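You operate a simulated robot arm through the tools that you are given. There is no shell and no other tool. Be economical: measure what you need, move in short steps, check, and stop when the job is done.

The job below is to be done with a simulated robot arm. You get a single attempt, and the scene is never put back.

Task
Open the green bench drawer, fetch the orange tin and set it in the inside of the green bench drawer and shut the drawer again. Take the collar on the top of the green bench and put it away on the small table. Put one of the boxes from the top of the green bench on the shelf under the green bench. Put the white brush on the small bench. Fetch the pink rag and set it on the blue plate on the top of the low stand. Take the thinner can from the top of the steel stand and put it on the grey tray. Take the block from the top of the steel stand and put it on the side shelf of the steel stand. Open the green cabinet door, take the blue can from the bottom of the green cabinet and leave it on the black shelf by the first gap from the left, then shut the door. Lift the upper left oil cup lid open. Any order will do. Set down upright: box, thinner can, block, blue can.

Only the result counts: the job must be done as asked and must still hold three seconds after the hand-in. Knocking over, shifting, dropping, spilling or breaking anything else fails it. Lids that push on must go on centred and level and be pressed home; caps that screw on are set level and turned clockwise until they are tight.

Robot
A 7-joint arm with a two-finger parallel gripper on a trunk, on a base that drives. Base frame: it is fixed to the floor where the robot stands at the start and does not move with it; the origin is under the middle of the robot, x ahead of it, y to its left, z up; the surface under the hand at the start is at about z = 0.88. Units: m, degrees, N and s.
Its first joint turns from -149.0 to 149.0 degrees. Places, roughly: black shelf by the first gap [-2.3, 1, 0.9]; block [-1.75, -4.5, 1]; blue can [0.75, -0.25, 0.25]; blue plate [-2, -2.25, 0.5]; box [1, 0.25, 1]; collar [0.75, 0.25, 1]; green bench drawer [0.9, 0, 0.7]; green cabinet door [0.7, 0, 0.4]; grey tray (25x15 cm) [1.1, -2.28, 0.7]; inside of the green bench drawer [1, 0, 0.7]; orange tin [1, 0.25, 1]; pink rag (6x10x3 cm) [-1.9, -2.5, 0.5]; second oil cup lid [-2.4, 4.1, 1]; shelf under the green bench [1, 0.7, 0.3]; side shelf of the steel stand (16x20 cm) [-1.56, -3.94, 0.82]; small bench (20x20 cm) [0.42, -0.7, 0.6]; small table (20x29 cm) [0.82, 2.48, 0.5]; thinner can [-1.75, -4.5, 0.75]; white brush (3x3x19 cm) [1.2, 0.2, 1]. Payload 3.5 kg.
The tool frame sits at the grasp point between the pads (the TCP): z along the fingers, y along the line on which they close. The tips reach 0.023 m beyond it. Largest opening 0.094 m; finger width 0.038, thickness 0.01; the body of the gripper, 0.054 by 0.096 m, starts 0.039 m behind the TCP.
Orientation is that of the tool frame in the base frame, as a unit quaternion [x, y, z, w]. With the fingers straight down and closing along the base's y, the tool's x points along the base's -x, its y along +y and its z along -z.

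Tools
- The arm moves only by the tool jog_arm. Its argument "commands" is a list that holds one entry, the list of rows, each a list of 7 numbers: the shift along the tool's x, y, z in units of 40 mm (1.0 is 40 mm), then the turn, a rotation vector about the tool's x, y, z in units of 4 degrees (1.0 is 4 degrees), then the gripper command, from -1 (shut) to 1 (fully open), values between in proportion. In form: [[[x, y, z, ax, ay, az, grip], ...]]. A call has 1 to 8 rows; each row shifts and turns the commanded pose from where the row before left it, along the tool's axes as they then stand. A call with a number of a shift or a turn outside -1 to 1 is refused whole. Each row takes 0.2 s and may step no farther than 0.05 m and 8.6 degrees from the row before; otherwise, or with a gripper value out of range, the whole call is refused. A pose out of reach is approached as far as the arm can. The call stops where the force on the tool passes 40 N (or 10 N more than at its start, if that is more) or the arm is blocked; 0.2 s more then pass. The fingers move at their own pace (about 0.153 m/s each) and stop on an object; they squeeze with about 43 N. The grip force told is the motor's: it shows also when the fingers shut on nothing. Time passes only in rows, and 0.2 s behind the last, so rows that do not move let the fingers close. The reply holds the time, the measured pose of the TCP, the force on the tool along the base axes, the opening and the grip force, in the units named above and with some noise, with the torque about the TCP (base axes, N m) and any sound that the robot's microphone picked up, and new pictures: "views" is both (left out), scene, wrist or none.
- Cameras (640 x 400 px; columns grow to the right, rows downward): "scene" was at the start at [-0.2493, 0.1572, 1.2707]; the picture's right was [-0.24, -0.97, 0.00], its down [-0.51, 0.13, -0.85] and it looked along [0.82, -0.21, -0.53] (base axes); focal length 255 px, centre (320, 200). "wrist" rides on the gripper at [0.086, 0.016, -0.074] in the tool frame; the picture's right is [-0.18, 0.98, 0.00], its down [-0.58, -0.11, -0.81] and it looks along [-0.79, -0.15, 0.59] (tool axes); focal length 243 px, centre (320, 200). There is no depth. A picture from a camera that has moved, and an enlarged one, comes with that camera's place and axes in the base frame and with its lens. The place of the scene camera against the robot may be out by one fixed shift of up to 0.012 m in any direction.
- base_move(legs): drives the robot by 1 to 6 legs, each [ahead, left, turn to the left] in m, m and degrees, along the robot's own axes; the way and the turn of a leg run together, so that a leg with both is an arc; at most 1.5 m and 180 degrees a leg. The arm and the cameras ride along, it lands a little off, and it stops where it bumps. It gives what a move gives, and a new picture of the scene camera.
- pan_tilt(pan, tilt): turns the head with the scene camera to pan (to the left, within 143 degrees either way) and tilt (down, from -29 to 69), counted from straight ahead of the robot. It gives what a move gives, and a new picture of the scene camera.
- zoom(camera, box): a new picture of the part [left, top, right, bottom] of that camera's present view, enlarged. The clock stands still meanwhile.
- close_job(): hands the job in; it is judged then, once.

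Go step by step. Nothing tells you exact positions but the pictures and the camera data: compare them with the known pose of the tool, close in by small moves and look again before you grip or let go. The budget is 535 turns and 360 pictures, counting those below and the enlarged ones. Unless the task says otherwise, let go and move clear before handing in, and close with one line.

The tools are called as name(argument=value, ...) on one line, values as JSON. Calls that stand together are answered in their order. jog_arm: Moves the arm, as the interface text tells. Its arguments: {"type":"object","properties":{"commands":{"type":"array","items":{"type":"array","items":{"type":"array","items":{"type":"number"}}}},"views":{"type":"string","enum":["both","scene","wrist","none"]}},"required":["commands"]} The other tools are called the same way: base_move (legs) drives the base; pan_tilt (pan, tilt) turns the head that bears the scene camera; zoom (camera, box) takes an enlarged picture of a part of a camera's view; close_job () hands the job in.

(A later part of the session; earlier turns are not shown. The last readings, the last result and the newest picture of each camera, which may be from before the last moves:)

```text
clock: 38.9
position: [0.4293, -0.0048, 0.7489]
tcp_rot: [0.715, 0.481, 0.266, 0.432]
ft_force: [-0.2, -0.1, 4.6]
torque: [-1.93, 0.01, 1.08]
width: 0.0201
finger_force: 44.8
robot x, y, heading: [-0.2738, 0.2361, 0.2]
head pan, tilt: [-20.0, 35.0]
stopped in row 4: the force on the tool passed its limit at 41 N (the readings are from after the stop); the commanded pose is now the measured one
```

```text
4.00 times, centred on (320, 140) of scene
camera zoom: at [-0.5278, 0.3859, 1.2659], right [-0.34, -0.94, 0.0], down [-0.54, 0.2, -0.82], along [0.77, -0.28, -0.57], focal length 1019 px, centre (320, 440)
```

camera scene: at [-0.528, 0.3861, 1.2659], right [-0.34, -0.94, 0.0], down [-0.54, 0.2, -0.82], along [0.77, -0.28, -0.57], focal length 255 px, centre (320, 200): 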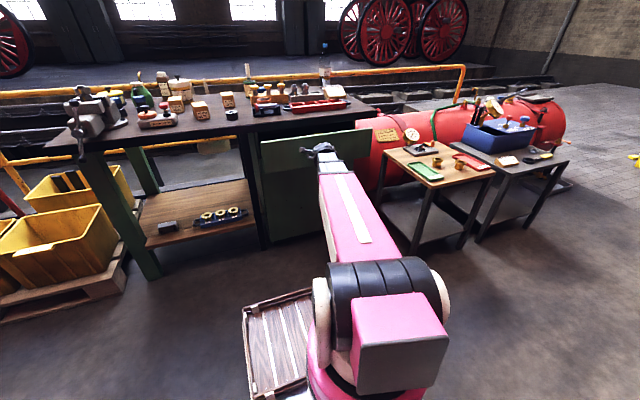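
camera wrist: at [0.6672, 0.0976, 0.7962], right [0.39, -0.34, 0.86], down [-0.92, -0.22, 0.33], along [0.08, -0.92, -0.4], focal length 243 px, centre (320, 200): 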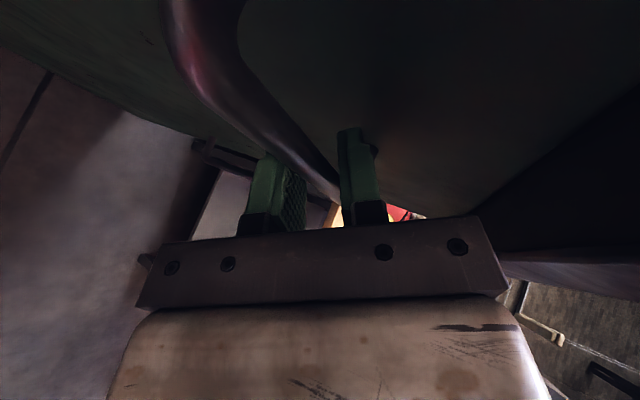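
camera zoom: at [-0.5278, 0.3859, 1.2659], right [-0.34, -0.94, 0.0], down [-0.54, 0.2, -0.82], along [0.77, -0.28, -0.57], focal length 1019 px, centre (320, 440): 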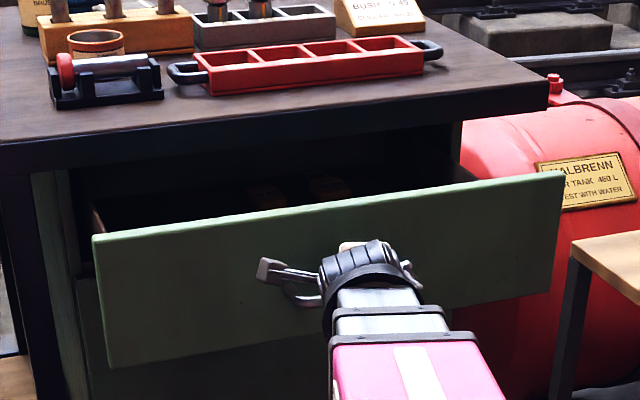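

The drawer is 25 cm open. I let go, back off along the fingers and rise.

jog_arm(commands=[[[0, 0, 0, 0, 0, 0, 0.3], [0, 0, 0, 0, 0, 0, 0.3], [0, 0, -0.8, 0, 0, 0, 0.3], [0, 0, -0.8, 0, 0, 0, 0.3], [0, 0.9, 0, 0, 0, 0, 0.3], [0, 0.9, 0, 0, 0, 0, 0.3], [0, 0.9, 0, 0, 0, 0, 0.3], [0, 0.9, 0, 0, 0, 0, 0.3]]], views="none")

jog_arm(commands=[[[0, 0.9, 0, 0, 0, 0, 0.5], [0, 0.9, 0, 0, 0, 0, 1], [0, 0.9, 0, 0, 0, 0, 1], [0, 0.9, 0, 0, 0, 0, 1], [0, 0, 0, 0.357, 0.581, -0.96, 1], [0, 0, 0, 0.357, 0.581, -0.96, 1], [0, 0, 0, 0.357, 0.581, -0.96, 1], [0, 0, 0, 0.357, 0.581, -0.96, 1]]], views="both")

```text
clock: 40.7
position: [0.444, -0.0058, 0.9023]
tcp_rot: [0.717, 0.478, 0.267, 0.431]
ft_force: [0.3, -0.1, 1.3]
torque: [0.01, 0.03, -0.03]
width: 0.061
finger_force: 0.0
robot x, y, heading: [-0.2743, 0.2345, -0.2]
head pan, tilt: [-20.0, 35.0]
```

```text
clock: 42.5
position: [0.5105, -0.0328, 1.0298]
tcp_rot: [0.644, 0.616, 0.239, 0.385]
ft_force: [-0.7, -0.1, 0.0]
torque: [-0.02, 0.02, 0.03]
width: 0.0942
finger_force: 0.0
robot x, y, heading: [-0.2764, 0.2378, -0.3]
head pan, tilt: [-20.0, 35.0]
camera scene: at [-0.5277, 0.3858, 1.266], right [-0.34, -0.94, 0.0], down [-0.54, 0.2, -0.82], along [0.77, -0.28, -0.57], focal length 255 px, centre (320, 200)
camera wrist: at [0.4734, 0.067, 1.0718], right [0.57, -0.12, 0.81], down [-0.77, -0.41, 0.48], along [0.27, -0.9, -0.33], focal length 243 px, centre (320, 200)
```

scene: 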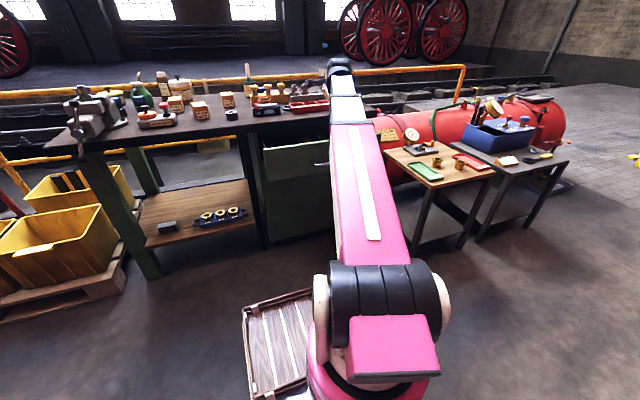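
wrist: 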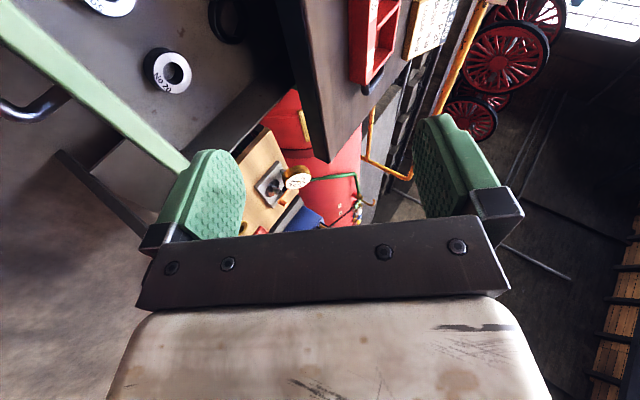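

There are rings in the drawer; I will pick a free spot. Now I drive left and forward to reach the tin.

base_move(legs=[[0, 0.34, 0], [0.35, 0, 0]])

jog_arm(commands=[[[0, 0, 0, 0.357, 0.581, -0.96, 1], [0, 0, 0, 0.357, 0.581, -0.96, 1], [0, 0, 0, 0.357, 0.581, -0.96, 1], [0, 0, 0, 0.357, 0.581, -0.96, 1], [0, 0, 0, 0.357, 0.581, -0.96, 1], [0, 0, 0, 0.357, 0.581, -0.96, 1], [0, 0, 0, 0.357, 0.581, -0.96, 1], [0, 0, 0, 0.357, 0.581, -0.96, 1]]], views="none")

jog_arm(commands=[[[0, 0, 0, 0.357, 0.581, -0.96, 1], [0, 0, 0, 0.357, 0.581, -0.96, 1], [0, 0, 0, 0.357, 0.581, -0.96, 1], [0, 0, 0, 0.357, 0.581, -0.96, 1], [0, 0, 0, 0.357, 0.581, -0.96, 1], [0, 0, 0, 0.357, 0.581, -0.96, 1], [0, 0, 0, 0.357, 0.581, -0.96, 1], [0, 0, 0, 0.357, 0.581, -0.96, 1]]], views="both")

```text
clock: 46.6
position: [0.867, 0.3091, 1.0287]
tcp_rot: [0.643, 0.616, 0.24, 0.386]
ft_force: [0.2, -0.3, 0.6]
torque: [0.02, 0.01, -0.01]
width: 0.0943
finger_force: 0.1
robot x, y, heading: [0.0788, 0.5834, -0.2]
head pan, tilt: [-20.0, 35.0]
camera scene: at [-0.1729, 0.7259, 1.266], right [-0.34, -0.94, 0.0], down [-0.54, 0.2, -0.82], along [0.77, -0.28, -0.57], focal length 255 px, centre (320, 200)
```

scene: 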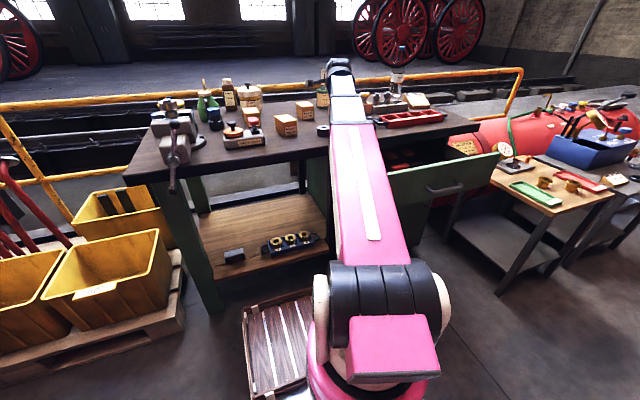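

```text
clock: 48.4
position: [0.8671, 0.3081, 1.0303]
tcp_rot: [0.447, 0.838, 0.167, 0.266]
ft_force: [-0.1, 0.3, -0.5]
torque: [0.0, -0.03, 0.02]
width: 0.094
finger_force: 0.0
robot x, y, heading: [0.0801, 0.5785, 0.1]
head pan, tilt: [-20.0, 35.0]
```

```text
clock: 50.2
position: [0.8679, 0.3095, 1.0293]
tcp_rot: [0.2, 0.969, 0.077, 0.12]
ft_force: [-0.2, 0.1, -0.1]
torque: [-0.03, -0.01, -0.01]
width: 0.0936
finger_force: 0.0
robot x, y, heading: [0.0846, 0.5744, 0.0]
head pan, tilt: [-20.0, 35.0]
camera scene: at [-0.1729, 0.7259, 1.266], right [-0.34, -0.94, 0.0], down [-0.54, 0.2, -0.82], along [0.77, -0.28, -0.57], focal length 255 px, centre (320, 200)
camera wrist: at [0.7765, 0.3506, 1.0868], right [0.53, 0.82, 0.23], down [0.27, -0.42, 0.87], along [0.81, -0.4, -0.44], focal length 243 px, centre (320, 200)
```

scene: 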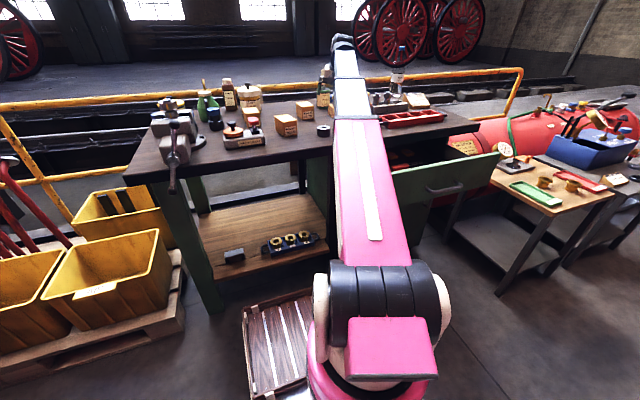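
wrist: 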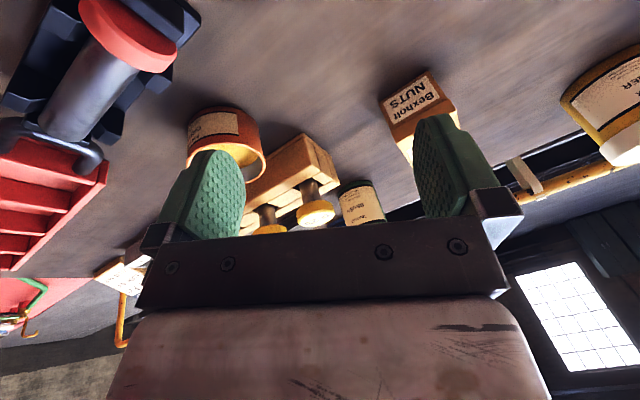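

Finish the turn to straight down and look at the tin from the wrist.

jog_arm(commands=[[[0, 0, 0, 0.357, 0.581, -0.96, 1], [0, 0, 0, 0.357, 0.581, -0.96, 1], [0, 0, 0, 0.357, 0.581, -0.96, 1], [0, 0, 0, 0.357, 0.581, -0.96, 1], [0, 0, 0, 0.357, 0.581, -0.96, 1], [0, 0, 0, 0.357, 0.581, -0.96, 1], [0, -0.7, 0, 0, 0, 0, 1], [0, -0.7, 0, 0, 0, 0, 1]]], views="wrist")

```text
clock: 52.0
position: [0.8654, 0.2546, 1.0292]
tcp_rot: [0.001, 1.0, 0.003, 0.0]
ft_force: [-1.0, 0.6, 0.9]
torque: [0.0, 0.0, 0.01]
width: 0.0939
finger_force: 0.0
robot x, y, heading: [0.078, 0.576, 0.3]
head pan, tilt: [-20.0, 35.0]
camera wrist: at [0.7791, 0.2693, 1.1035], right [0.19, 0.98, 0.01], down [0.58, -0.12, 0.81], along [0.79, -0.15, -0.59], focal length 243 px, centre (320, 200)
```

wrist: 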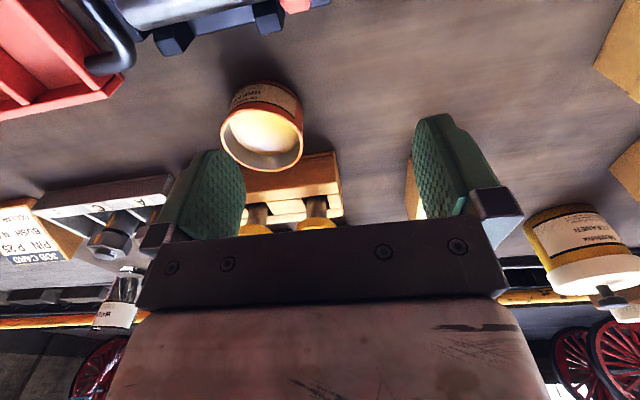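

The tin (with paste inside) is centred near (0.915, 0.19), top about z 0.92. I move over it and part way down.

jog_arm(commands=[[[-0.62, -0.8, 0, 0, 0, 0, 1], [-0.62, -0.8, 0, 0, 0, 0, 1], [0, 0, 0.8, 0, 0, 0, 1], [0, 0, 0.6, 0, 0, 0, 1]]], views="wrist")

```text
clock: 53.0
position: [0.9134, 0.1901, 0.9734]
tcp_rot: [0.001, 1.0, 0.004, 0.001]
ft_force: [-0.6, -0.6, -0.5]
torque: [-0.02, 0.0, -0.04]
width: 0.0939
finger_force: 0.0
robot x, y, heading: [0.0779, 0.5797, 0.1]
head pan, tilt: [-20.0, 35.0]
camera wrist: at [0.8275, 0.2056, 1.0476], right [0.19, 0.98, 0.01], down [0.58, -0.12, 0.81], along [0.79, -0.15, -0.59], focal length 243 px, centre (320, 200)
```

wrist: 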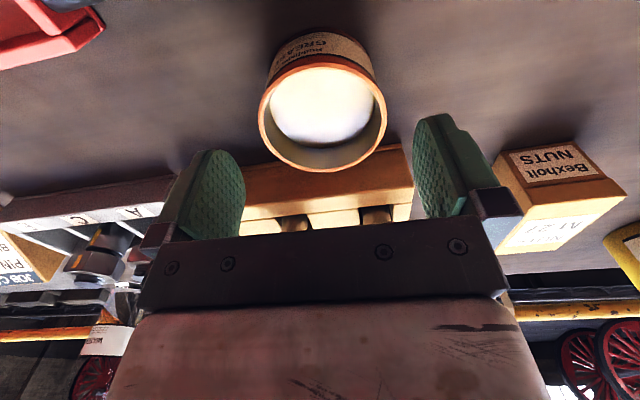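

Tin is centred under the gripper. I lower and grip.

jog_arm(commands=[[[-0.08, 0, 0.8, 0, 0, 0, 1], [0, 0, 0.9, 0, 0, 0, 1], [0, 0, 0, 0, 0, 0, -1], [0, 0, 0, 0, 0, 0, -1], [0, 0, 0, 0, 0, 0, -1]]], views="wrist")

```text
clock: 54.2
position: [0.9196, 0.19, 0.905]
tcp_rot: [0.003, 1.0, 0.004, -0.001]
ft_force: [-1.0, 4.5, 8.6]
torque: [0.32, 0.3, -0.14]
width: 0.0717
finger_force: 43.0
robot x, y, heading: [0.0798, 0.5794, -0.0]
head pan, tilt: [-20.0, 35.0]
camera wrist: at [0.8325, 0.2053, 0.9798], right [0.19, 0.98, 0.01], down [0.58, -0.12, 0.81], along [0.79, -0.15, -0.59], focal length 243 px, centre (320, 200)
```

wrist: 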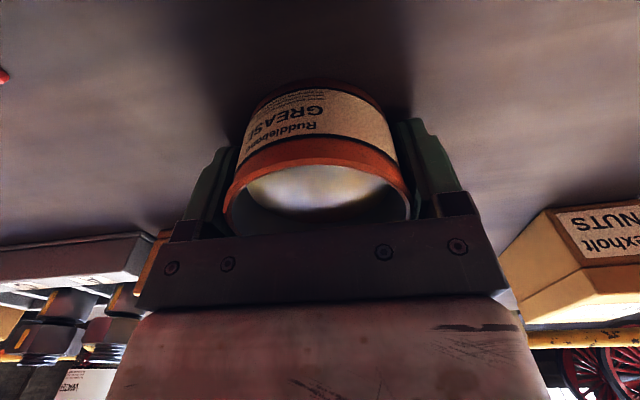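

The tin is held. I lift it and look into the drawer.

jog_arm(commands=[[[0, 0, -0.5, 0, 0, 0, -1], [0, 0, -0.8, 0, 0, 0, -1], [0, 0, -0.8, 0, 0, 0, -1], [0.5, 0, -0.5, 0, 0, 0, -1], [1, 0, 0, 0, 0, 0, -1], [1, 0, 0, 0, 0, 0, -1], [1, 0, 0, 0, 0, 0, -1]]], views="wrist")

pan_tilt(pan=-40, tilt=40)

```text
clock: 55.8
position: [0.78, 0.192, 1.0087]
tcp_rot: [0.001, 1.0, 0.004, 0.0]
ft_force: [-0.6, -0.2, -4.4]
torque: [-0.02, -0.01, 0.01]
width: 0.0716
finger_force: 42.9
robot x, y, heading: [0.0784, 0.5763, 0.2]
head pan, tilt: [-20.0, 35.0]
camera wrist: at [0.6931, 0.2069, 1.0846], right [0.19, 0.98, 0.01], down [0.58, -0.12, 0.81], along [0.79, -0.15, -0.59], focal length 243 px, centre (320, 200)
```

wrist: 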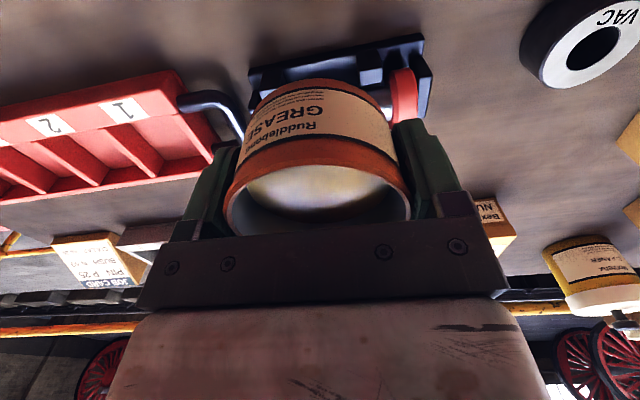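

```text
clock: 56.7
position: [0.7801, 0.1919, 1.0103]
tcp_rot: [0.002, 1.0, 0.004, 0.0]
ft_force: [0.3, 0.7, -4.4]
torque: [-0.02, -0.02, 0.0]
width: 0.072
finger_force: 42.9
robot x, y, heading: [0.0796, 0.5769, 0.0]
head pan, tilt: [-40.0, 40.0]
camera scene: at [-0.1903, 0.7014, 1.2584], right [-0.64, -0.77, 0.0], down [-0.49, 0.41, -0.77], along [0.59, -0.49, -0.64], focal length 255 px, centre (320, 200)
```

scene: 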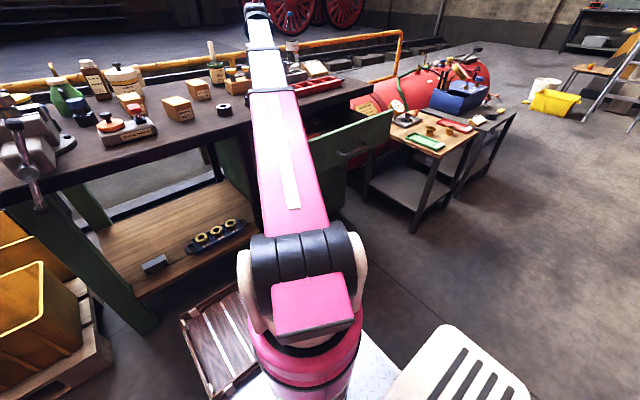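

I move over the open drawer to look for a free spot.

jog_arm(commands=[[[0.85, -0.45, 0, 0, 0, 0, -1], [0.85, -0.45, 0, 0, 0, 0, -1], [0.85, -0.45, 0, 0, 0, 0, -1], [0.85, -0.45, 0, 0, 0, 0, -1], [0.85, -0.45, 0, 0, 0, 0, -1]]], views="both")

```text
clock: 57.9
position: [0.608, 0.0994, 1.0099]
tcp_rot: [0.003, 1.0, 0.003, 0.0]
ft_force: [-0.3, -0.9, -4.6]
torque: [0.0, -0.01, 0.01]
width: 0.0717
finger_force: 43.2
robot x, y, heading: [0.0808, 0.5758, 0.2]
head pan, tilt: [-40.0, 40.0]
camera scene: at [-0.1904, 0.7012, 1.2584], right [-0.64, -0.77, 0.0], down [-0.49, 0.41, -0.77], along [0.59, -0.49, -0.64], focal length 255 px, centre (320, 200)
camera wrist: at [0.5222, 0.115, 1.0838], right [0.19, 0.98, 0.01], down [0.58, -0.12, 0.81], along [0.79, -0.15, -0.59], focal length 243 px, centre (320, 200)
```

scene: 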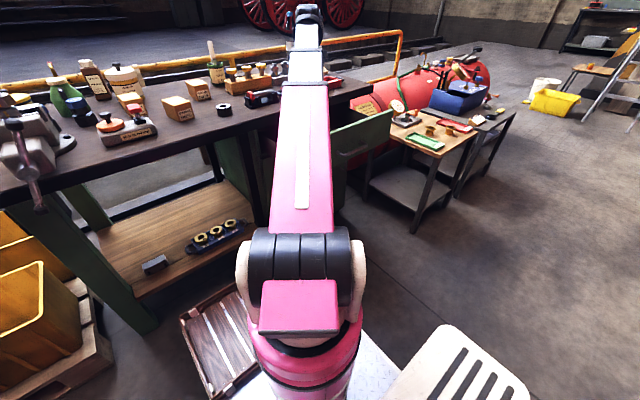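
wrist: 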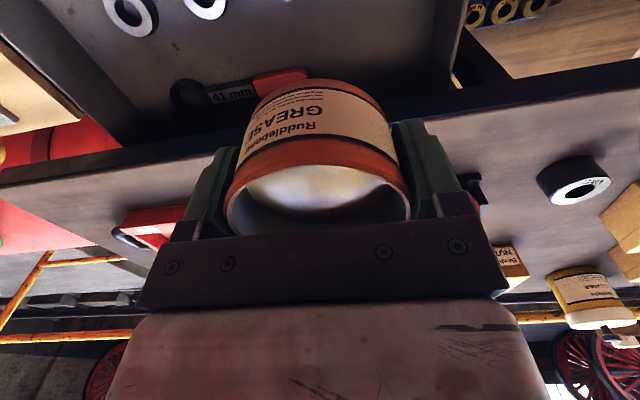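

The left part of the drawer is free below the tin. I lower straight down in steps.

jog_arm(commands=[[[0, 0.1, 0.9, 0, 0, 0, -1], [0, 0.1, 0.9, 0, 0, 0, -1], [0, 0, 0.9, 0, 0, 0, -1], [0, 0, 0.9, 0, 0, 0, -1], [0, 0, 0.9, 0, 0, 0, -1]]], views="both")

```text
clock: 59.1
position: [0.6079, 0.1106, 0.829]
tcp_rot: [0.002, 1.0, 0.004, 0.001]
ft_force: [-0.5, -0.8, -5.3]
torque: [-0.03, 0.0, 0.0]
width: 0.0715
finger_force: 42.9
robot x, y, heading: [0.0787, 0.5774, -0.4]
head pan, tilt: [-40.0, 40.0]
camera scene: at [-0.1904, 0.7013, 1.2584], right [-0.64, -0.77, 0.0], down [-0.49, 0.41, -0.77], along [0.59, -0.49, -0.64], focal length 255 px, centre (320, 200)
camera wrist: at [0.5209, 0.1266, 0.9031], right [0.19, 0.98, 0.01], down [0.58, -0.12, 0.81], along [0.79, -0.15, -0.59], focal length 243 px, centre (320, 200)
```

scene: 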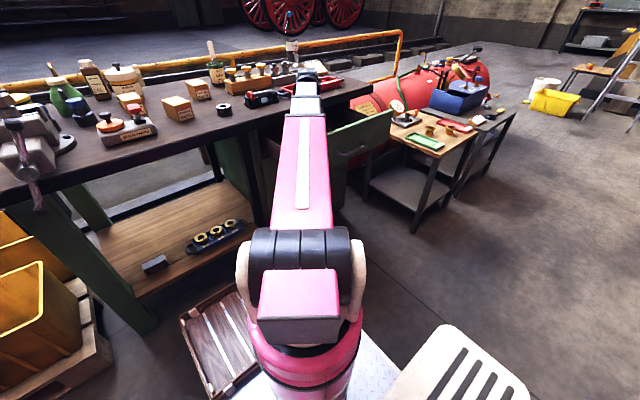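
wrist: 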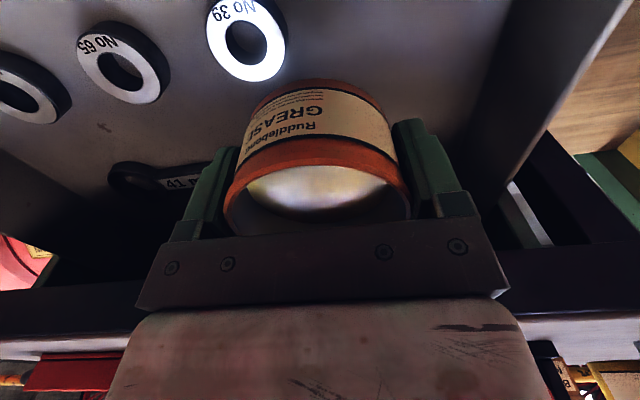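

A ring "No 39" sits at about (0.587, 0.053), close to the spot. I shift the tin to (0.637, 0.132) and go lower.

jog_arm(commands=[[[-0.72, 0.55, 0, 0, 0, 0, -1], [0, 0, 0.8, 0, 0, 0, -1], [0, 0, 0.8, 0, 0, 0, -1]]], views="wrist")

```text
clock: 59.9
position: [0.6384, 0.1305, 0.7655]
tcp_rot: [0.002, 1.0, 0.004, 0.0]
ft_force: [-2.3, 0.6, -2.5]
torque: [0.03, -0.2, 0.02]
width: 0.0714
finger_force: 42.5
robot x, y, heading: [0.0795, 0.5782, -0.0]
head pan, tilt: [-40.0, 40.0]
camera wrist: at [0.5521, 0.1467, 0.8394], right [0.19, 0.98, 0.01], down [0.58, -0.12, 0.81], along [0.79, -0.15, -0.59], focal length 243 px, centre (320, 200)
```

wrist: 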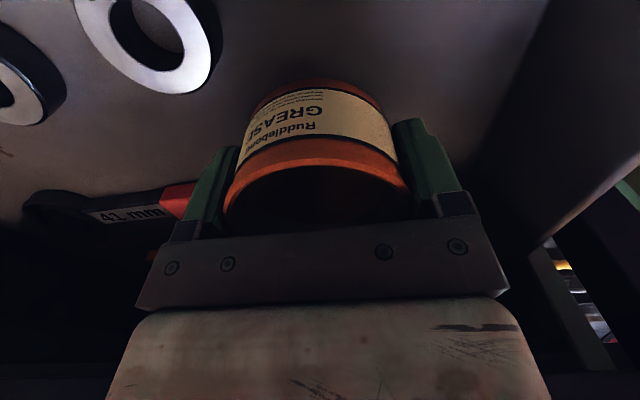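

Slight contact in front (bench edge); I back off a little and continue down.

jog_arm(commands=[[[0.32, 0.15, 0, 0, 0, 0, -1], [0, 0, 0.6, 0, 0, 0, -1]]], views="none")

```text
clock: 60.5
position: [0.6255, 0.138, 0.7412]
tcp_rot: [0.003, 1.0, 0.004, 0.0]
ft_force: [0.0, 0.0, -4.9]
torque: [0.0, 0.0, 0.01]
width: 0.0716
finger_force: 43.0
robot x, y, heading: [0.0777, 0.5768, -0.1]
head pan, tilt: [-40.0, 40.0]
```

jog_arm(commands=[[[0, 0, 0.4, 0, 0, 0, -1], [0, 0, 0.4, 0, 0, 0, -1], [0, 0, 0.2, 0, 0, 0, -1]]], views="wrist")

```text
clock: 61.0
position: [0.6255, 0.1387, 0.7221]
tcp_rot: [0.003, 1.0, 0.001, 0.003]
ft_force: [-1.2, 6.0, 22.6]
torque: [-0.93, 0.54, -0.2]
width: 0.0714
finger_force: 42.9
robot x, y, heading: [0.0795, 0.576, 0.2]
head pan, tilt: [-40.0, 40.0]
stopped in row 2: the force on the tool passed its limit at 136 N (the readings are from after the stop); the commanded pose is now the measured one
camera wrist: at [0.5382, 0.1549, 0.7958], right [0.19, 0.98, 0.0], down [0.58, -0.11, 0.81], along [0.79, -0.15, -0.59], focal length 243 px, centre (320, 200)
```

wrist: 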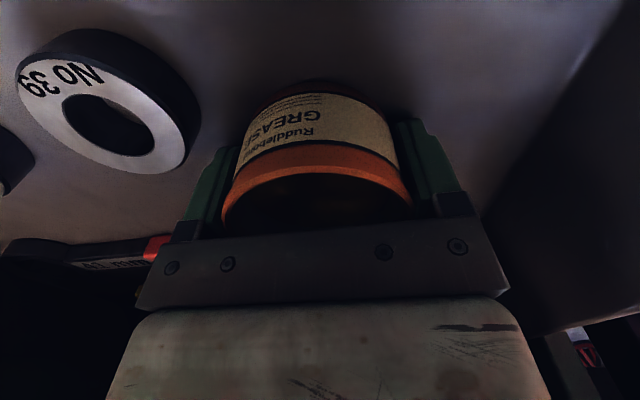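

The tin rests on the drawer floor. I ease up, open slightly and rise.

jog_arm(commands=[[[0, 0, -0.03, 0, 0, 0, -1], [0, 0, 0, 0, 0, 0, 0.75], [0, 0, 0, 0, 0, 0, 0.75], [0, 0, -0.4, 0, 0, 0, 0.75], [0, 0, -0.8, 0, 0, 0, 0.75], [0, 0, -1, 0, 0, 0, 0.75]]], views="wrist")

```text
clock: 62.4
position: [0.6262, 0.1387, 0.8109]
tcp_rot: [0.002, 1.0, 0.002, 0.002]
ft_force: [-0.7, -0.5, -0.8]
torque: [0.01, -0.01, -0.01]
width: 0.0823
finger_force: 0.0
robot x, y, heading: [0.0833, 0.5756, 0.0]
head pan, tilt: [-40.0, 40.0]
camera wrist: at [0.5393, 0.1534, 0.8836], right [0.19, 0.98, 0.0], down [0.58, -0.11, 0.81], along [0.79, -0.15, -0.59], focal length 243 px, centre (320, 200)
```

wrist: 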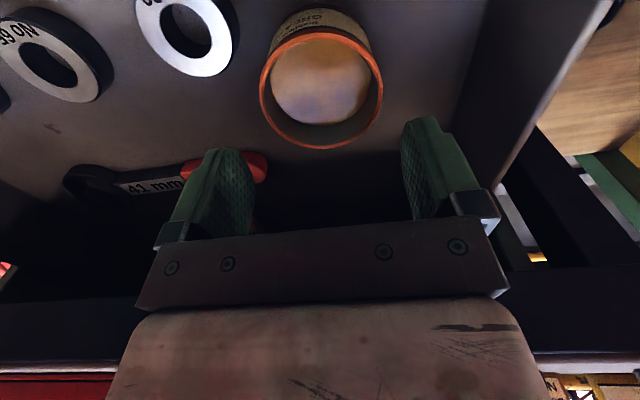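

The tin sits in the drawer. I raise the arm clear and drive back to the drawer-pulling position to push it shut.

jog_arm(commands=[[[0, 0, -1, 0, 0, 0, 0], [0, 0, -1, 0, 0, 0, -1], [0, 0, -1, 0, 0, 0, -1], [0, 0, -1, 0, 0, 0, -1], [0, 0, -0.8, 0, 0, 0, -1]]], views="none")

base_move(legs=[[-0.4, 0, 0], [0, -0.33, 0]])

```text
clock: 63.6
position: [0.6247, 0.1399, 1.0024]
tcp_rot: [0.003, 1.0, 0.002, 0.001]
ft_force: [0.2, 0.1, -0.3]
torque: [0.02, 0.01, -0.04]
width: 0.0
finger_force: 42.7
robot x, y, heading: [0.0791, 0.5789, 0.1]
head pan, tilt: [-40.0, 40.0]
```

```text
clock: 67.9
position: [0.2287, -0.1885, 1.0017]
tcp_rot: [0.002, 1.0, 0.001, 0.002]
ft_force: [0.0, -0.5, 0.2]
torque: [0.03, 0.05, -0.01]
width: 0.0
finger_force: 42.5
robot x, y, heading: [-0.3157, 0.2495, 0.3]
head pan, tilt: [-40.0, 40.0]
camera scene: at [-0.5874, 0.3721, 1.2584], right [-0.64, -0.77, 0.0], down [-0.49, 0.41, -0.77], along [0.59, -0.49, -0.64], focal length 255 px, centre (320, 200)
```

scene: 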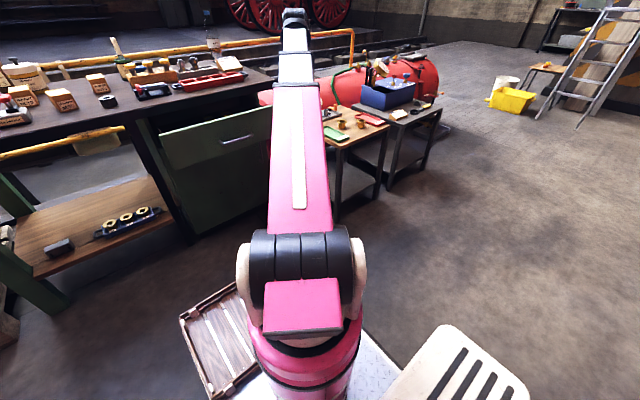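

Now I pitch the closed tool forward to push the drawer front with the fingertips below the handle.

jog_arm(commands=[[[0, 0, 0, 0, -1, 0, -1], [0, 0, 0, 0, -1, 0, -1], [0, 0, 0, 0, -1, 0, -1], [0, 0, 0, 0, -1, 0, -1], [0, 0, 0, 0, -1, 0, -1], [0, 0, 0, 0, -1, 0, -1], [0, 0, 0, 0, -1, 0, -1], [0, 0, 0, 0, -1, 0, -1]]], views="none")

jog_arm(commands=[[[0, 0, 0, 0, -1, 0, -1], [0, 0, 0, 0, -1, 0, -1], [0, 0, 0, 0, -1, 0, -1], [0, 0, 0, 0, -1, 0, -1], [0, 0, 0, 0, -1, 0, -1], [0, 0, 0, 0, -1, 0, -1], [0, 0, 0, 0, -1, 0, -1]]], views="scene")

```text
clock: 69.7
position: [0.2306, -0.1879, 1.0013]
tcp_rot: [0.001, 0.96, 0.001, 0.279]
ft_force: [-0.1, -0.3, 0.6]
torque: [0.0, -0.02, -0.01]
width: 0.0
finger_force: 42.5
robot x, y, heading: [-0.3144, 0.2484, 0.3]
head pan, tilt: [-40.0, 40.0]
```

```text
clock: 71.3
position: [0.2292, -0.1867, 1.0012]
tcp_rot: [0.002, 0.865, 0.0, 0.502]
ft_force: [-0.7, 0.4, 0.4]
torque: [-0.02, 0.03, -0.03]
width: 0.0
finger_force: 42.4
robot x, y, heading: [-0.3191, 0.247, 0.2]
head pan, tilt: [-40.0, 40.0]
camera scene: at [-0.5874, 0.3721, 1.2584], right [-0.64, -0.77, 0.0], down [-0.49, 0.41, -0.77], along [0.59, -0.49, -0.64], focal length 255 px, centre (320, 200)
```

scene: 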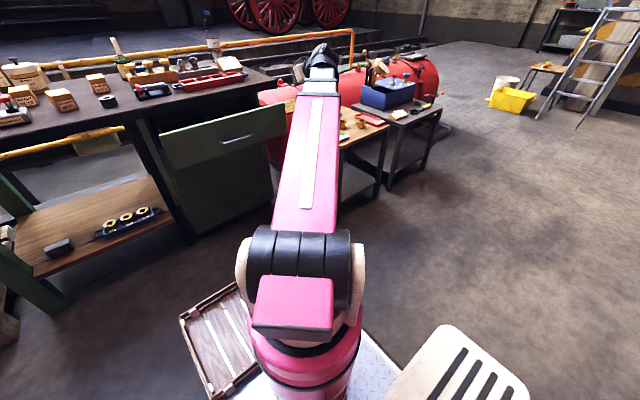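

jog_arm(commands=[[[0.566, 0.584, 0.83, 0, 0, 0, -1], [0.566, 0.584, 0.83, 0, 0, 0, -1], [0.566, 0.584, 0.83, 0, 0, 0, -1], [0.566, 0.584, 0.83, 0, 0, 0, -1], [0.566, 0.584, 0.83, 0, 0, 0, -1], [0.566, 0.584, 0.83, 0, 0, 0, -1], [0.566, 0.584, 0.83, 0, 0, 0, -1], [0.566, 0.584, 0.83, 0, 0, 0, -1]]], views="both")

```text
clock: 73.1
position: [0.3733, -0.0009, 0.714]
tcp_rot: [0.002, 0.865, 0.001, 0.502]
ft_force: [-0.7, 0.1, -0.1]
torque: [0.0, 0.04, 0.0]
width: 0.0
finger_force: 42.5
robot x, y, heading: [-0.3182, 0.2499, 0.2]
head pan, tilt: [-40.0, 40.0]
camera scene: at [-0.5873, 0.3722, 1.2584], right [-0.64, -0.77, 0.0], down [-0.49, 0.41, -0.77], along [0.59, -0.49, -0.64], focal length 255 px, centre (320, 200)
camera wrist: at [0.265, 0.0164, 0.6751], right [0.09, 0.98, 0.16], down [-0.41, -0.11, 0.9], along [0.91, -0.15, 0.39], focal length 243 px, centre (320, 200)
```

scene: 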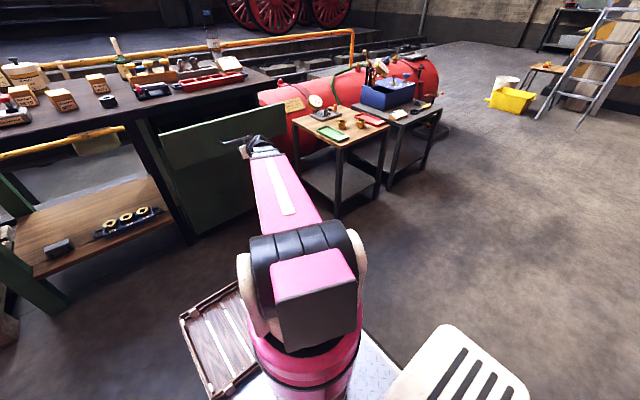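
wrist: 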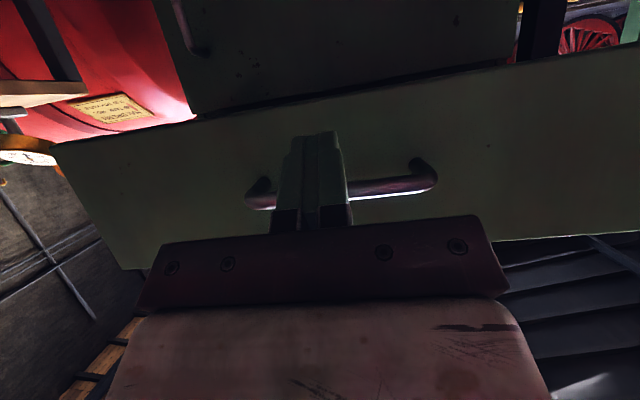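

The tips are just in front of the panel; I go slightly lower to clear the handle bar and push.

jog_arm(commands=[[[0.39, 0, 0.225, 0, 0, 0, -1], [-0.44, 0, 0.76, 0, 0, 0, -1], [-0.44, 0, 0.76, 0, 0, 0, -1], [-0.44, 0, 0.76, 0, 0, 0, -1], [-0.44, 0, 0.76, 0, 0, 0, -1], [-0.44, 0, 0.76, 0, 0, 0, -1]]], views="wrist")

```text
clock: 74.5
position: [0.5473, -0.0018, 0.6948]
tcp_rot: [0.002, 0.865, 0.001, 0.502]
ft_force: [0.6, 0.4, 0.0]
torque: [0.0, -0.01, 0.0]
width: 0.0
finger_force: 42.5
robot x, y, heading: [-0.3104, 0.2507, 0.1]
head pan, tilt: [-40.0, 40.0]
camera wrist: at [0.4392, 0.0151, 0.6569], right [0.1, 0.98, 0.16], down [-0.41, -0.11, 0.9], along [0.91, -0.15, 0.39], focal length 243 px, centre (320, 200)
```

wrist: 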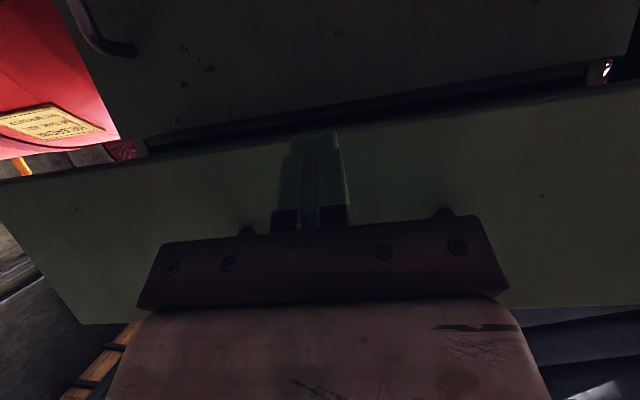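

jog_arm(commands=[[[-0.44, 0, 0.76, 0, 0, 0, -1], [-0.44, 0, 0.76, 0, 0, 0, -1], [-0.3, 0, 0.52, 0, 0, 0, -1], [-0.25, 0, 0.43, 0, 0, 0, -1], [-0.25, 0, 0.43, 0, 0, 0, -1], [-0.25, 0, 0.43, 0, 0, 0, -1], [-0.25, 0, 0.43, 0, 0, 0, -1]]], views="both")

```text
clock: 76.0
position: [0.703, -0.0007, 0.6941]
tcp_rot: [0.001, 0.867, 0.002, 0.499]
ft_force: [-6.3, -0.4, 2.8]
torque: [0.0, -0.1, 0.03]
width: 0.0001
finger_force: 42.7
robot x, y, heading: [-0.313, 0.2517, 0.1]
head pan, tilt: [-40.0, 40.0]
stopped in row 7: the force on the tool passed its limit at 63 N (the readings are from after the stop); the commanded pose is now the measured one
camera scene: at [-0.5879, 0.3722, 1.2584], right [-0.64, -0.77, 0.0], down [-0.49, 0.41, -0.77], along [0.59, -0.49, -0.64], focal length 255 px, centre (320, 200)
camera wrist: at [0.5945, 0.015, 0.6574], right [0.09, 0.98, 0.16], down [-0.4, -0.11, 0.91], along [0.91, -0.15, 0.39], focal length 243 px, centre (320, 200)
```

scene: 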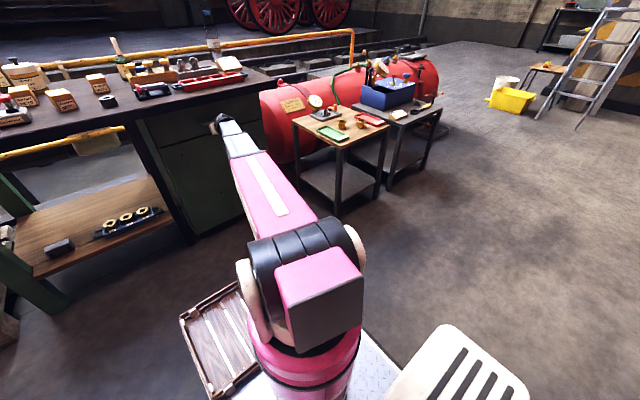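
wrist: 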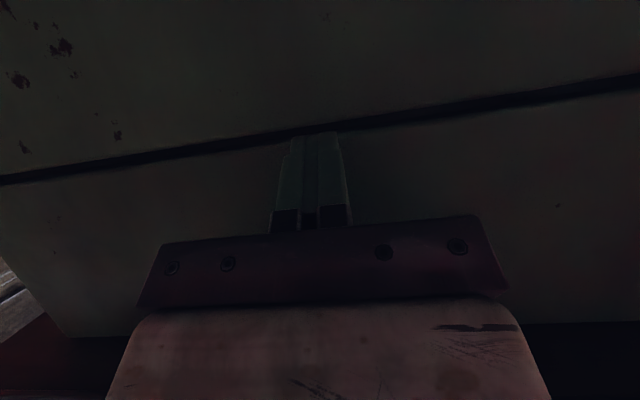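

The drawer is flush shut. Next the cabinet door: I back off and line up with its vertical handle near (0.70, -0.235, 0.50).

jog_arm(commands=[[[0.42, 0, -0.72, 0, 0, 0, -1], [0.42, 0, -0.72, 0, 0, 0, -1], [0.42, 0, -0.72, 0, 0, 0, -1]]], views="none")

jog_arm(commands=[[[0.6, -0.84, 0.346, 0, 0, 0, 0.3], [0.6, -0.84, 0.346, 0, 0, 0, 0.3], [0.6, -0.84, 0.346, 0, 0, 0, 0.3], [0.6, -0.84, 0.346, 0, 0, 0, 0.3], [0.6, -0.84, 0.346, 0, 0, 0, 0.3], [0.6, -0.84, 0.346, 0, 0, 0, 0.3], [0.6, -0.84, 0.346, 0, 0, 0, 0.3]]], views="both")

```text
clock: 76.8
position: [0.6032, 0.0001, 0.6943]
tcp_rot: [0.001, 0.867, 0.001, 0.498]
ft_force: [-1.0, 0.2, 0.6]
torque: [0.0, 0.02, 0.01]
width: 0.0001
finger_force: 42.6
robot x, y, heading: [-0.3194, 0.2473, -0.1]
head pan, tilt: [-40.0, 40.0]
```

```text
clock: 78.4
position: [0.6004, -0.2356, 0.5009]
tcp_rot: [0.002, 0.867, 0.001, 0.499]
ft_force: [-0.8, -0.2, 0.7]
torque: [0.01, 0.02, -0.03]
width: 0.0609
finger_force: 0.0
robot x, y, heading: [-0.314, 0.2487, 0.2]
head pan, tilt: [-40.0, 40.0]
camera scene: at [-0.5876, 0.3721, 1.2584], right [-0.64, -0.77, 0.0], down [-0.49, 0.41, -0.77], along [0.59, -0.49, -0.64], focal length 255 px, centre (320, 200)
camera wrist: at [0.4933, -0.2201, 0.4635], right [0.09, 0.98, 0.16], down [-0.4, -0.11, 0.91], along [0.91, -0.15, 0.39], focal length 243 px, centre (320, 200)
```

scene: 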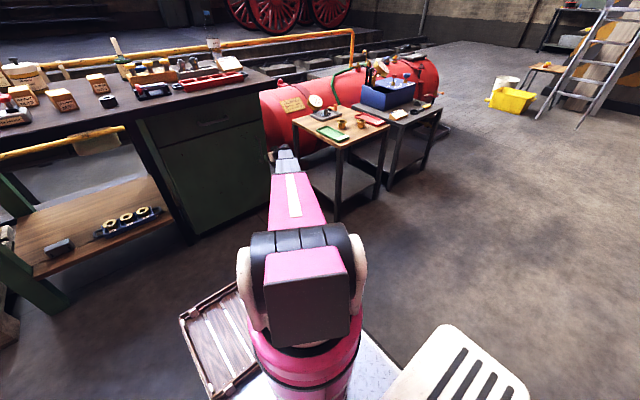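
wrist: 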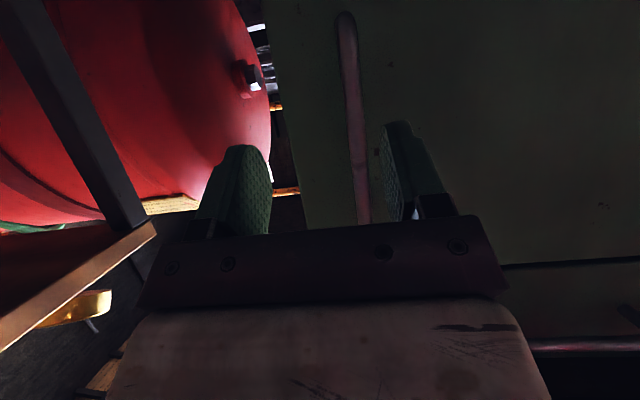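

The bar passes between the fingers, slightly left. I advance and grip it.

jog_arm(commands=[[[-0.367, 0.15, 0.635, 0, 0, 0, 0.3], [-0.367, 0.15, 0.635, 0, 0, 0, 0.3], [-0.367, 0.15, 0.635, 0, 0, 0, 0.3], [0, 0, 0, 0, 0, 0, -1], [0, 0, 0, 0, 0, 0, -1], [0, 0, 0, 0, 0, 0, -1]]], views="wrist")

```text
clock: 79.8
position: [0.6906, -0.2149, 0.5012]
tcp_rot: [-0.001, 0.868, 0.003, 0.497]
ft_force: [1.0, 32.4, -0.9]
torque: [-1.22, 0.27, 0.01]
width: 0.0141
finger_force: 45.3
robot x, y, heading: [-0.3114, 0.251, 0.3]
head pan, tilt: [-40.0, 40.0]
camera wrist: at [0.5822, -0.1989, 0.4635], right [0.09, 0.98, 0.16], down [-0.4, -0.11, 0.91], along [0.91, -0.15, 0.39], focal length 243 px, centre (320, 200)
```

wrist: 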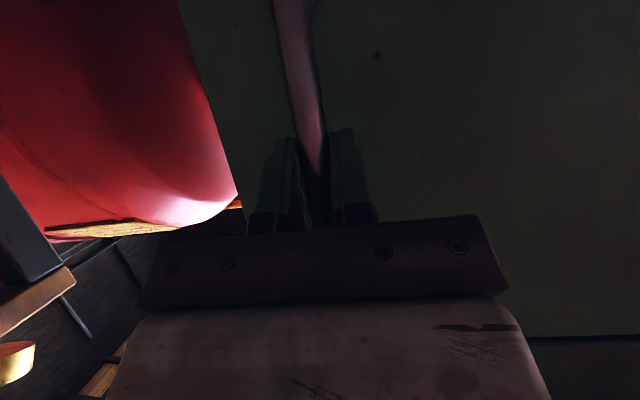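

The handle is gripped. I open the door along its arc (hinge on the left at about y 0.265), turning the tool with it.

jog_arm(commands=[[[0, 0.1, 0, 0, 0, 0, -1], [0.418, 0.107, -0.723, 0.866, 0, 0.5, -1], [0.418, 0.107, -0.723, 0.866, 0, 0.5, -1], [0.418, 0.107, -0.723, 0.866, 0, 0.5, -1]]], views="scene")

```text
clock: 80.8
position: [0.591, -0.1958, 0.5005]
tcp_rot: [0.093, 0.862, -0.053, 0.496]
ft_force: [-1.3, -0.5, -3.2]
torque: [-0.32, 0.46, 0.25]
width: 0.0137
finger_force: 44.8
robot x, y, heading: [-0.3152, 0.2506, 0.4]
head pan, tilt: [-40.0, 40.0]
camera scene: at [-0.5874, 0.3719, 1.2584], right [-0.64, -0.77, 0.0], down [-0.49, 0.41, -0.77], along [0.59, -0.49, -0.64], focal length 255 px, centre (320, 200)
```

scene: 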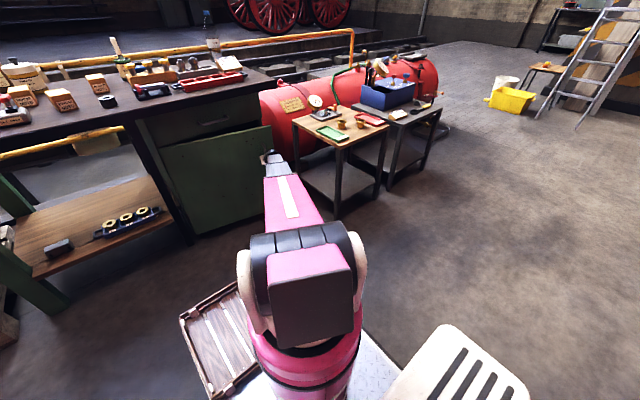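

Works with little force. I continue the arc.

jog_arm(commands=[[[0.418, 0.107, -0.723, 0.866, 0, 0.5, -1], [0.418, 0.107, -0.723, 0.866, 0, 0.5, -1], [0.418, 0.107, -0.723, 0.866, 0, 0.5, -1], [0.418, 0.107, -0.723, 0.866, 0, 0.5, -1], [0.418, 0.107, -0.723, 0.866, 0, 0.5, -1], [0.418, 0.107, -0.723, 0.866, 0, 0.5, -1], [0.418, 0.107, -0.723, 0.866, 0, 0.5, -1]]], views="scene")

```text
clock: 81.5
position: [0.5167, -0.168, 0.5004]
tcp_rot: [0.162, 0.852, -0.093, 0.489]
ft_force: [-1.4, -1.2, -2.0]
torque: [0.41, 0.85, 0.13]
width: 0.0142
finger_force: 45.3
robot x, y, heading: [-0.3183, 0.2478, 0.2]
head pan, tilt: [-40.0, 40.0]
stopped in row 3: the force on the tool passed its limit at 43 N (the readings are from after the stop); the commanded pose is now the measured one
camera scene: at [-0.5876, 0.3719, 1.2584], right [-0.64, -0.77, 0.0], down [-0.49, 0.41, -0.77], along [0.59, -0.49, -0.64], focal length 255 px, centre (320, 200)
```

scene: 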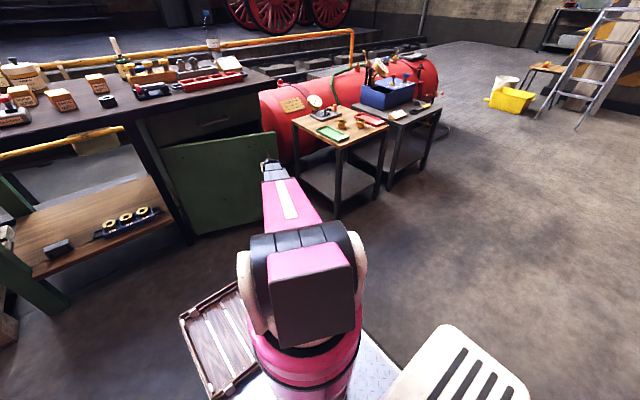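

jog_arm(commands=[[[0.3, 0.075, -0.52, 0.62, 0, 0.36, -1], [0.3, 0.075, -0.52, 0.62, 0, 0.36, -1], [0.3, 0.075, -0.52, 0.62, 0, 0.36, -1], [0.3, 0.075, -0.52, 0.62, 0, 0.36, -1], [0.3, 0.075, -0.52, 0.62, 0, 0.36, -1], [0.3, 0.075, -0.52, 0.62, 0, 0.36, -1], [0.3, 0.075, -0.52, 0.62, 0, 0.36, -1], [0.3, 0.075, -0.52, 0.62, 0, 0.36, -1]]], views="scene")

```text
clock: 82.5
position: [0.4388, -0.1215, 0.5009]
tcp_rot: [0.244, 0.833, -0.141, 0.477]
ft_force: [-1.4, -1.4, 3.7]
torque: [1.23, 0.86, 0.13]
width: 0.014
finger_force: 44.9
robot x, y, heading: [-0.3136, 0.2456, -0.1]
head pan, tilt: [-40.0, 40.0]
stopped in row 4: the force on the tool passed its limit at 41 N (the readings are from after the stop); the commanded pose is now the measured one
camera scene: at [-0.5879, 0.3718, 1.2584], right [-0.64, -0.77, 0.0], down [-0.49, 0.41, -0.77], along [0.59, -0.49, -0.64], focal length 255 px, centre (320, 200)
```

scene: 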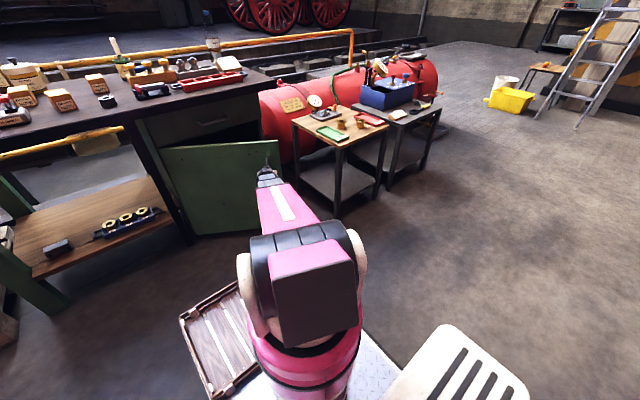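

jog_arm(commands=[[[0.3, 0.075, -0.52, 0.62, 0, 0.36, -1], [0.3, 0.075, -0.52, 0.62, 0, 0.36, -1], [0.3, 0.075, -0.52, 0.62, 0, 0.36, -1], [0.3, 0.075, -0.52, 0.62, 0, 0.36, -1], [0.3, 0.075, -0.52, 0.62, 0, 0.36, -1], [0.3, 0.075, -0.52, 0.62, 0, 0.36, -1]]], views="none")

jog_arm(commands=[[[0.3, 0.075, -0.52, 0.62, 0, 0.36, -1], [0.3, 0.075, -0.52, 0.62, 0, 0.36, -1], [0.3, 0.075, -0.52, 0.62, 0, 0.36, -1], [0.3, 0.075, -0.52, 0.62, 0, 0.36, -1]]], views="scene")

```text
clock: 83.4
position: [0.3779, -0.0693, 0.5008]
tcp_rot: [0.313, 0.81, -0.181, 0.463]
ft_force: [-1.9, -1.7, 7.2]
torque: [1.34, 0.0, 0.23]
width: 0.0141
finger_force: 45.4
robot x, y, heading: [-0.3191, 0.2471, -0.1]
head pan, tilt: [-40.0, 40.0]
stopped in row 4: the force on the tool passed its limit at 40 N (the readings are from after the stop); the commanded pose is now the measured one
```

```text
clock: 84.3
position: [0.3293, -0.0134, 0.5011]
tcp_rot: [0.377, 0.782, -0.218, 0.447]
ft_force: [-2.2, -1.0, 2.5]
torque: [1.12, -0.73, 0.18]
width: 0.0139
finger_force: 44.9
robot x, y, heading: [-0.3163, 0.2448, 0.3]
head pan, tilt: [-40.0, 40.0]
stopped in row 4: the force on the tool passed its limit at 43 N (the readings are from after the stop); the commanded pose is now the measured one
camera scene: at [-0.5884, 0.3715, 1.2584], right [-0.64, -0.77, 0.0], down [-0.49, 0.41, -0.77], along [0.59, -0.49, -0.64], focal length 255 px, centre (320, 200)
```

scene: 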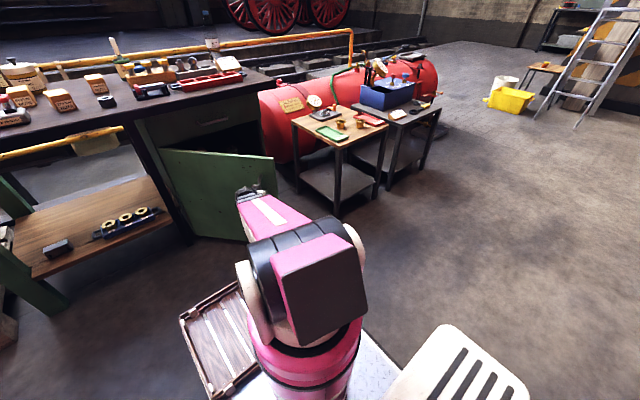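

jog_arm(commands=[[[0.3, 0.075, -0.52, 0.62, 0, 0.36, -1], [0.3, 0.075, -0.52, 0.62, 0, 0.36, -1], [0.3, 0.075, -0.52, 0.62, 0, 0.36, -1], [0.3, 0.075, -0.52, 0.62, 0, 0.36, -1]]], views="none")

jog_arm(commands=[[[0.3, 0.075, -0.52, 0.62, 0, 0.36, -1], [0.3, 0.075, -0.52, 0.62, 0, 0.36, -1], [0.3, 0.075, -0.52, 0.62, 0, 0.36, -1], [0.3, 0.075, -0.52, 0.62, 0, 0.36, -1]]], views="scene")

```text
clock: 85.0
position: [0.2995, 0.033, 0.5018]
tcp_rot: [0.424, 0.758, -0.246, 0.431]
ft_force: [-4.0, -1.5, 1.2]
torque: [1.0, -1.17, 0.1]
width: 0.0142
finger_force: 45.0
robot x, y, heading: [-0.3197, 0.2482, -0.1]
head pan, tilt: [-40.0, 40.0]
stopped in row 3: the force on the tool passed its limit at 44 N (the readings are from after the stop); the commanded pose is now the measured one
```

```text
clock: 85.5
position: [0.2798, 0.0674, 0.5008]
tcp_rot: [0.459, 0.737, -0.265, 0.419]
ft_force: [-2.3, -0.2, -1.3]
torque: [1.06, -1.49, 0.06]
width: 0.0136
finger_force: 45.0
robot x, y, heading: [-0.3197, 0.2467, 0.1]
head pan, tilt: [-40.0, 40.0]
stopped in row 2: the force on the tool passed its limit at 45 N (the readings are from after the stop); the commanded pose is now the measured one
camera scene: at [-0.589, 0.3712, 1.2584], right [-0.64, -0.77, 0.0], down [-0.49, 0.41, -0.77], along [0.59, -0.49, -0.64], focal length 255 px, centre (320, 200)
```

scene: 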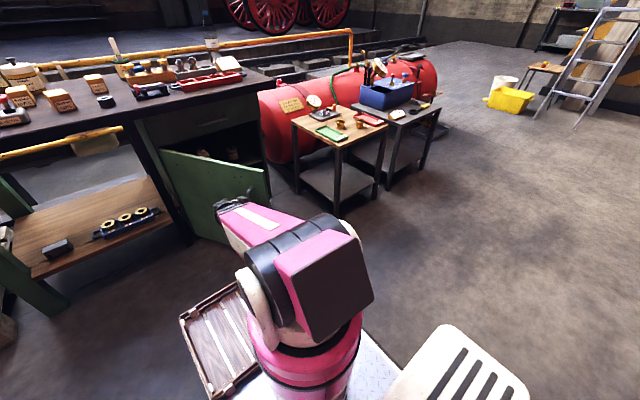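

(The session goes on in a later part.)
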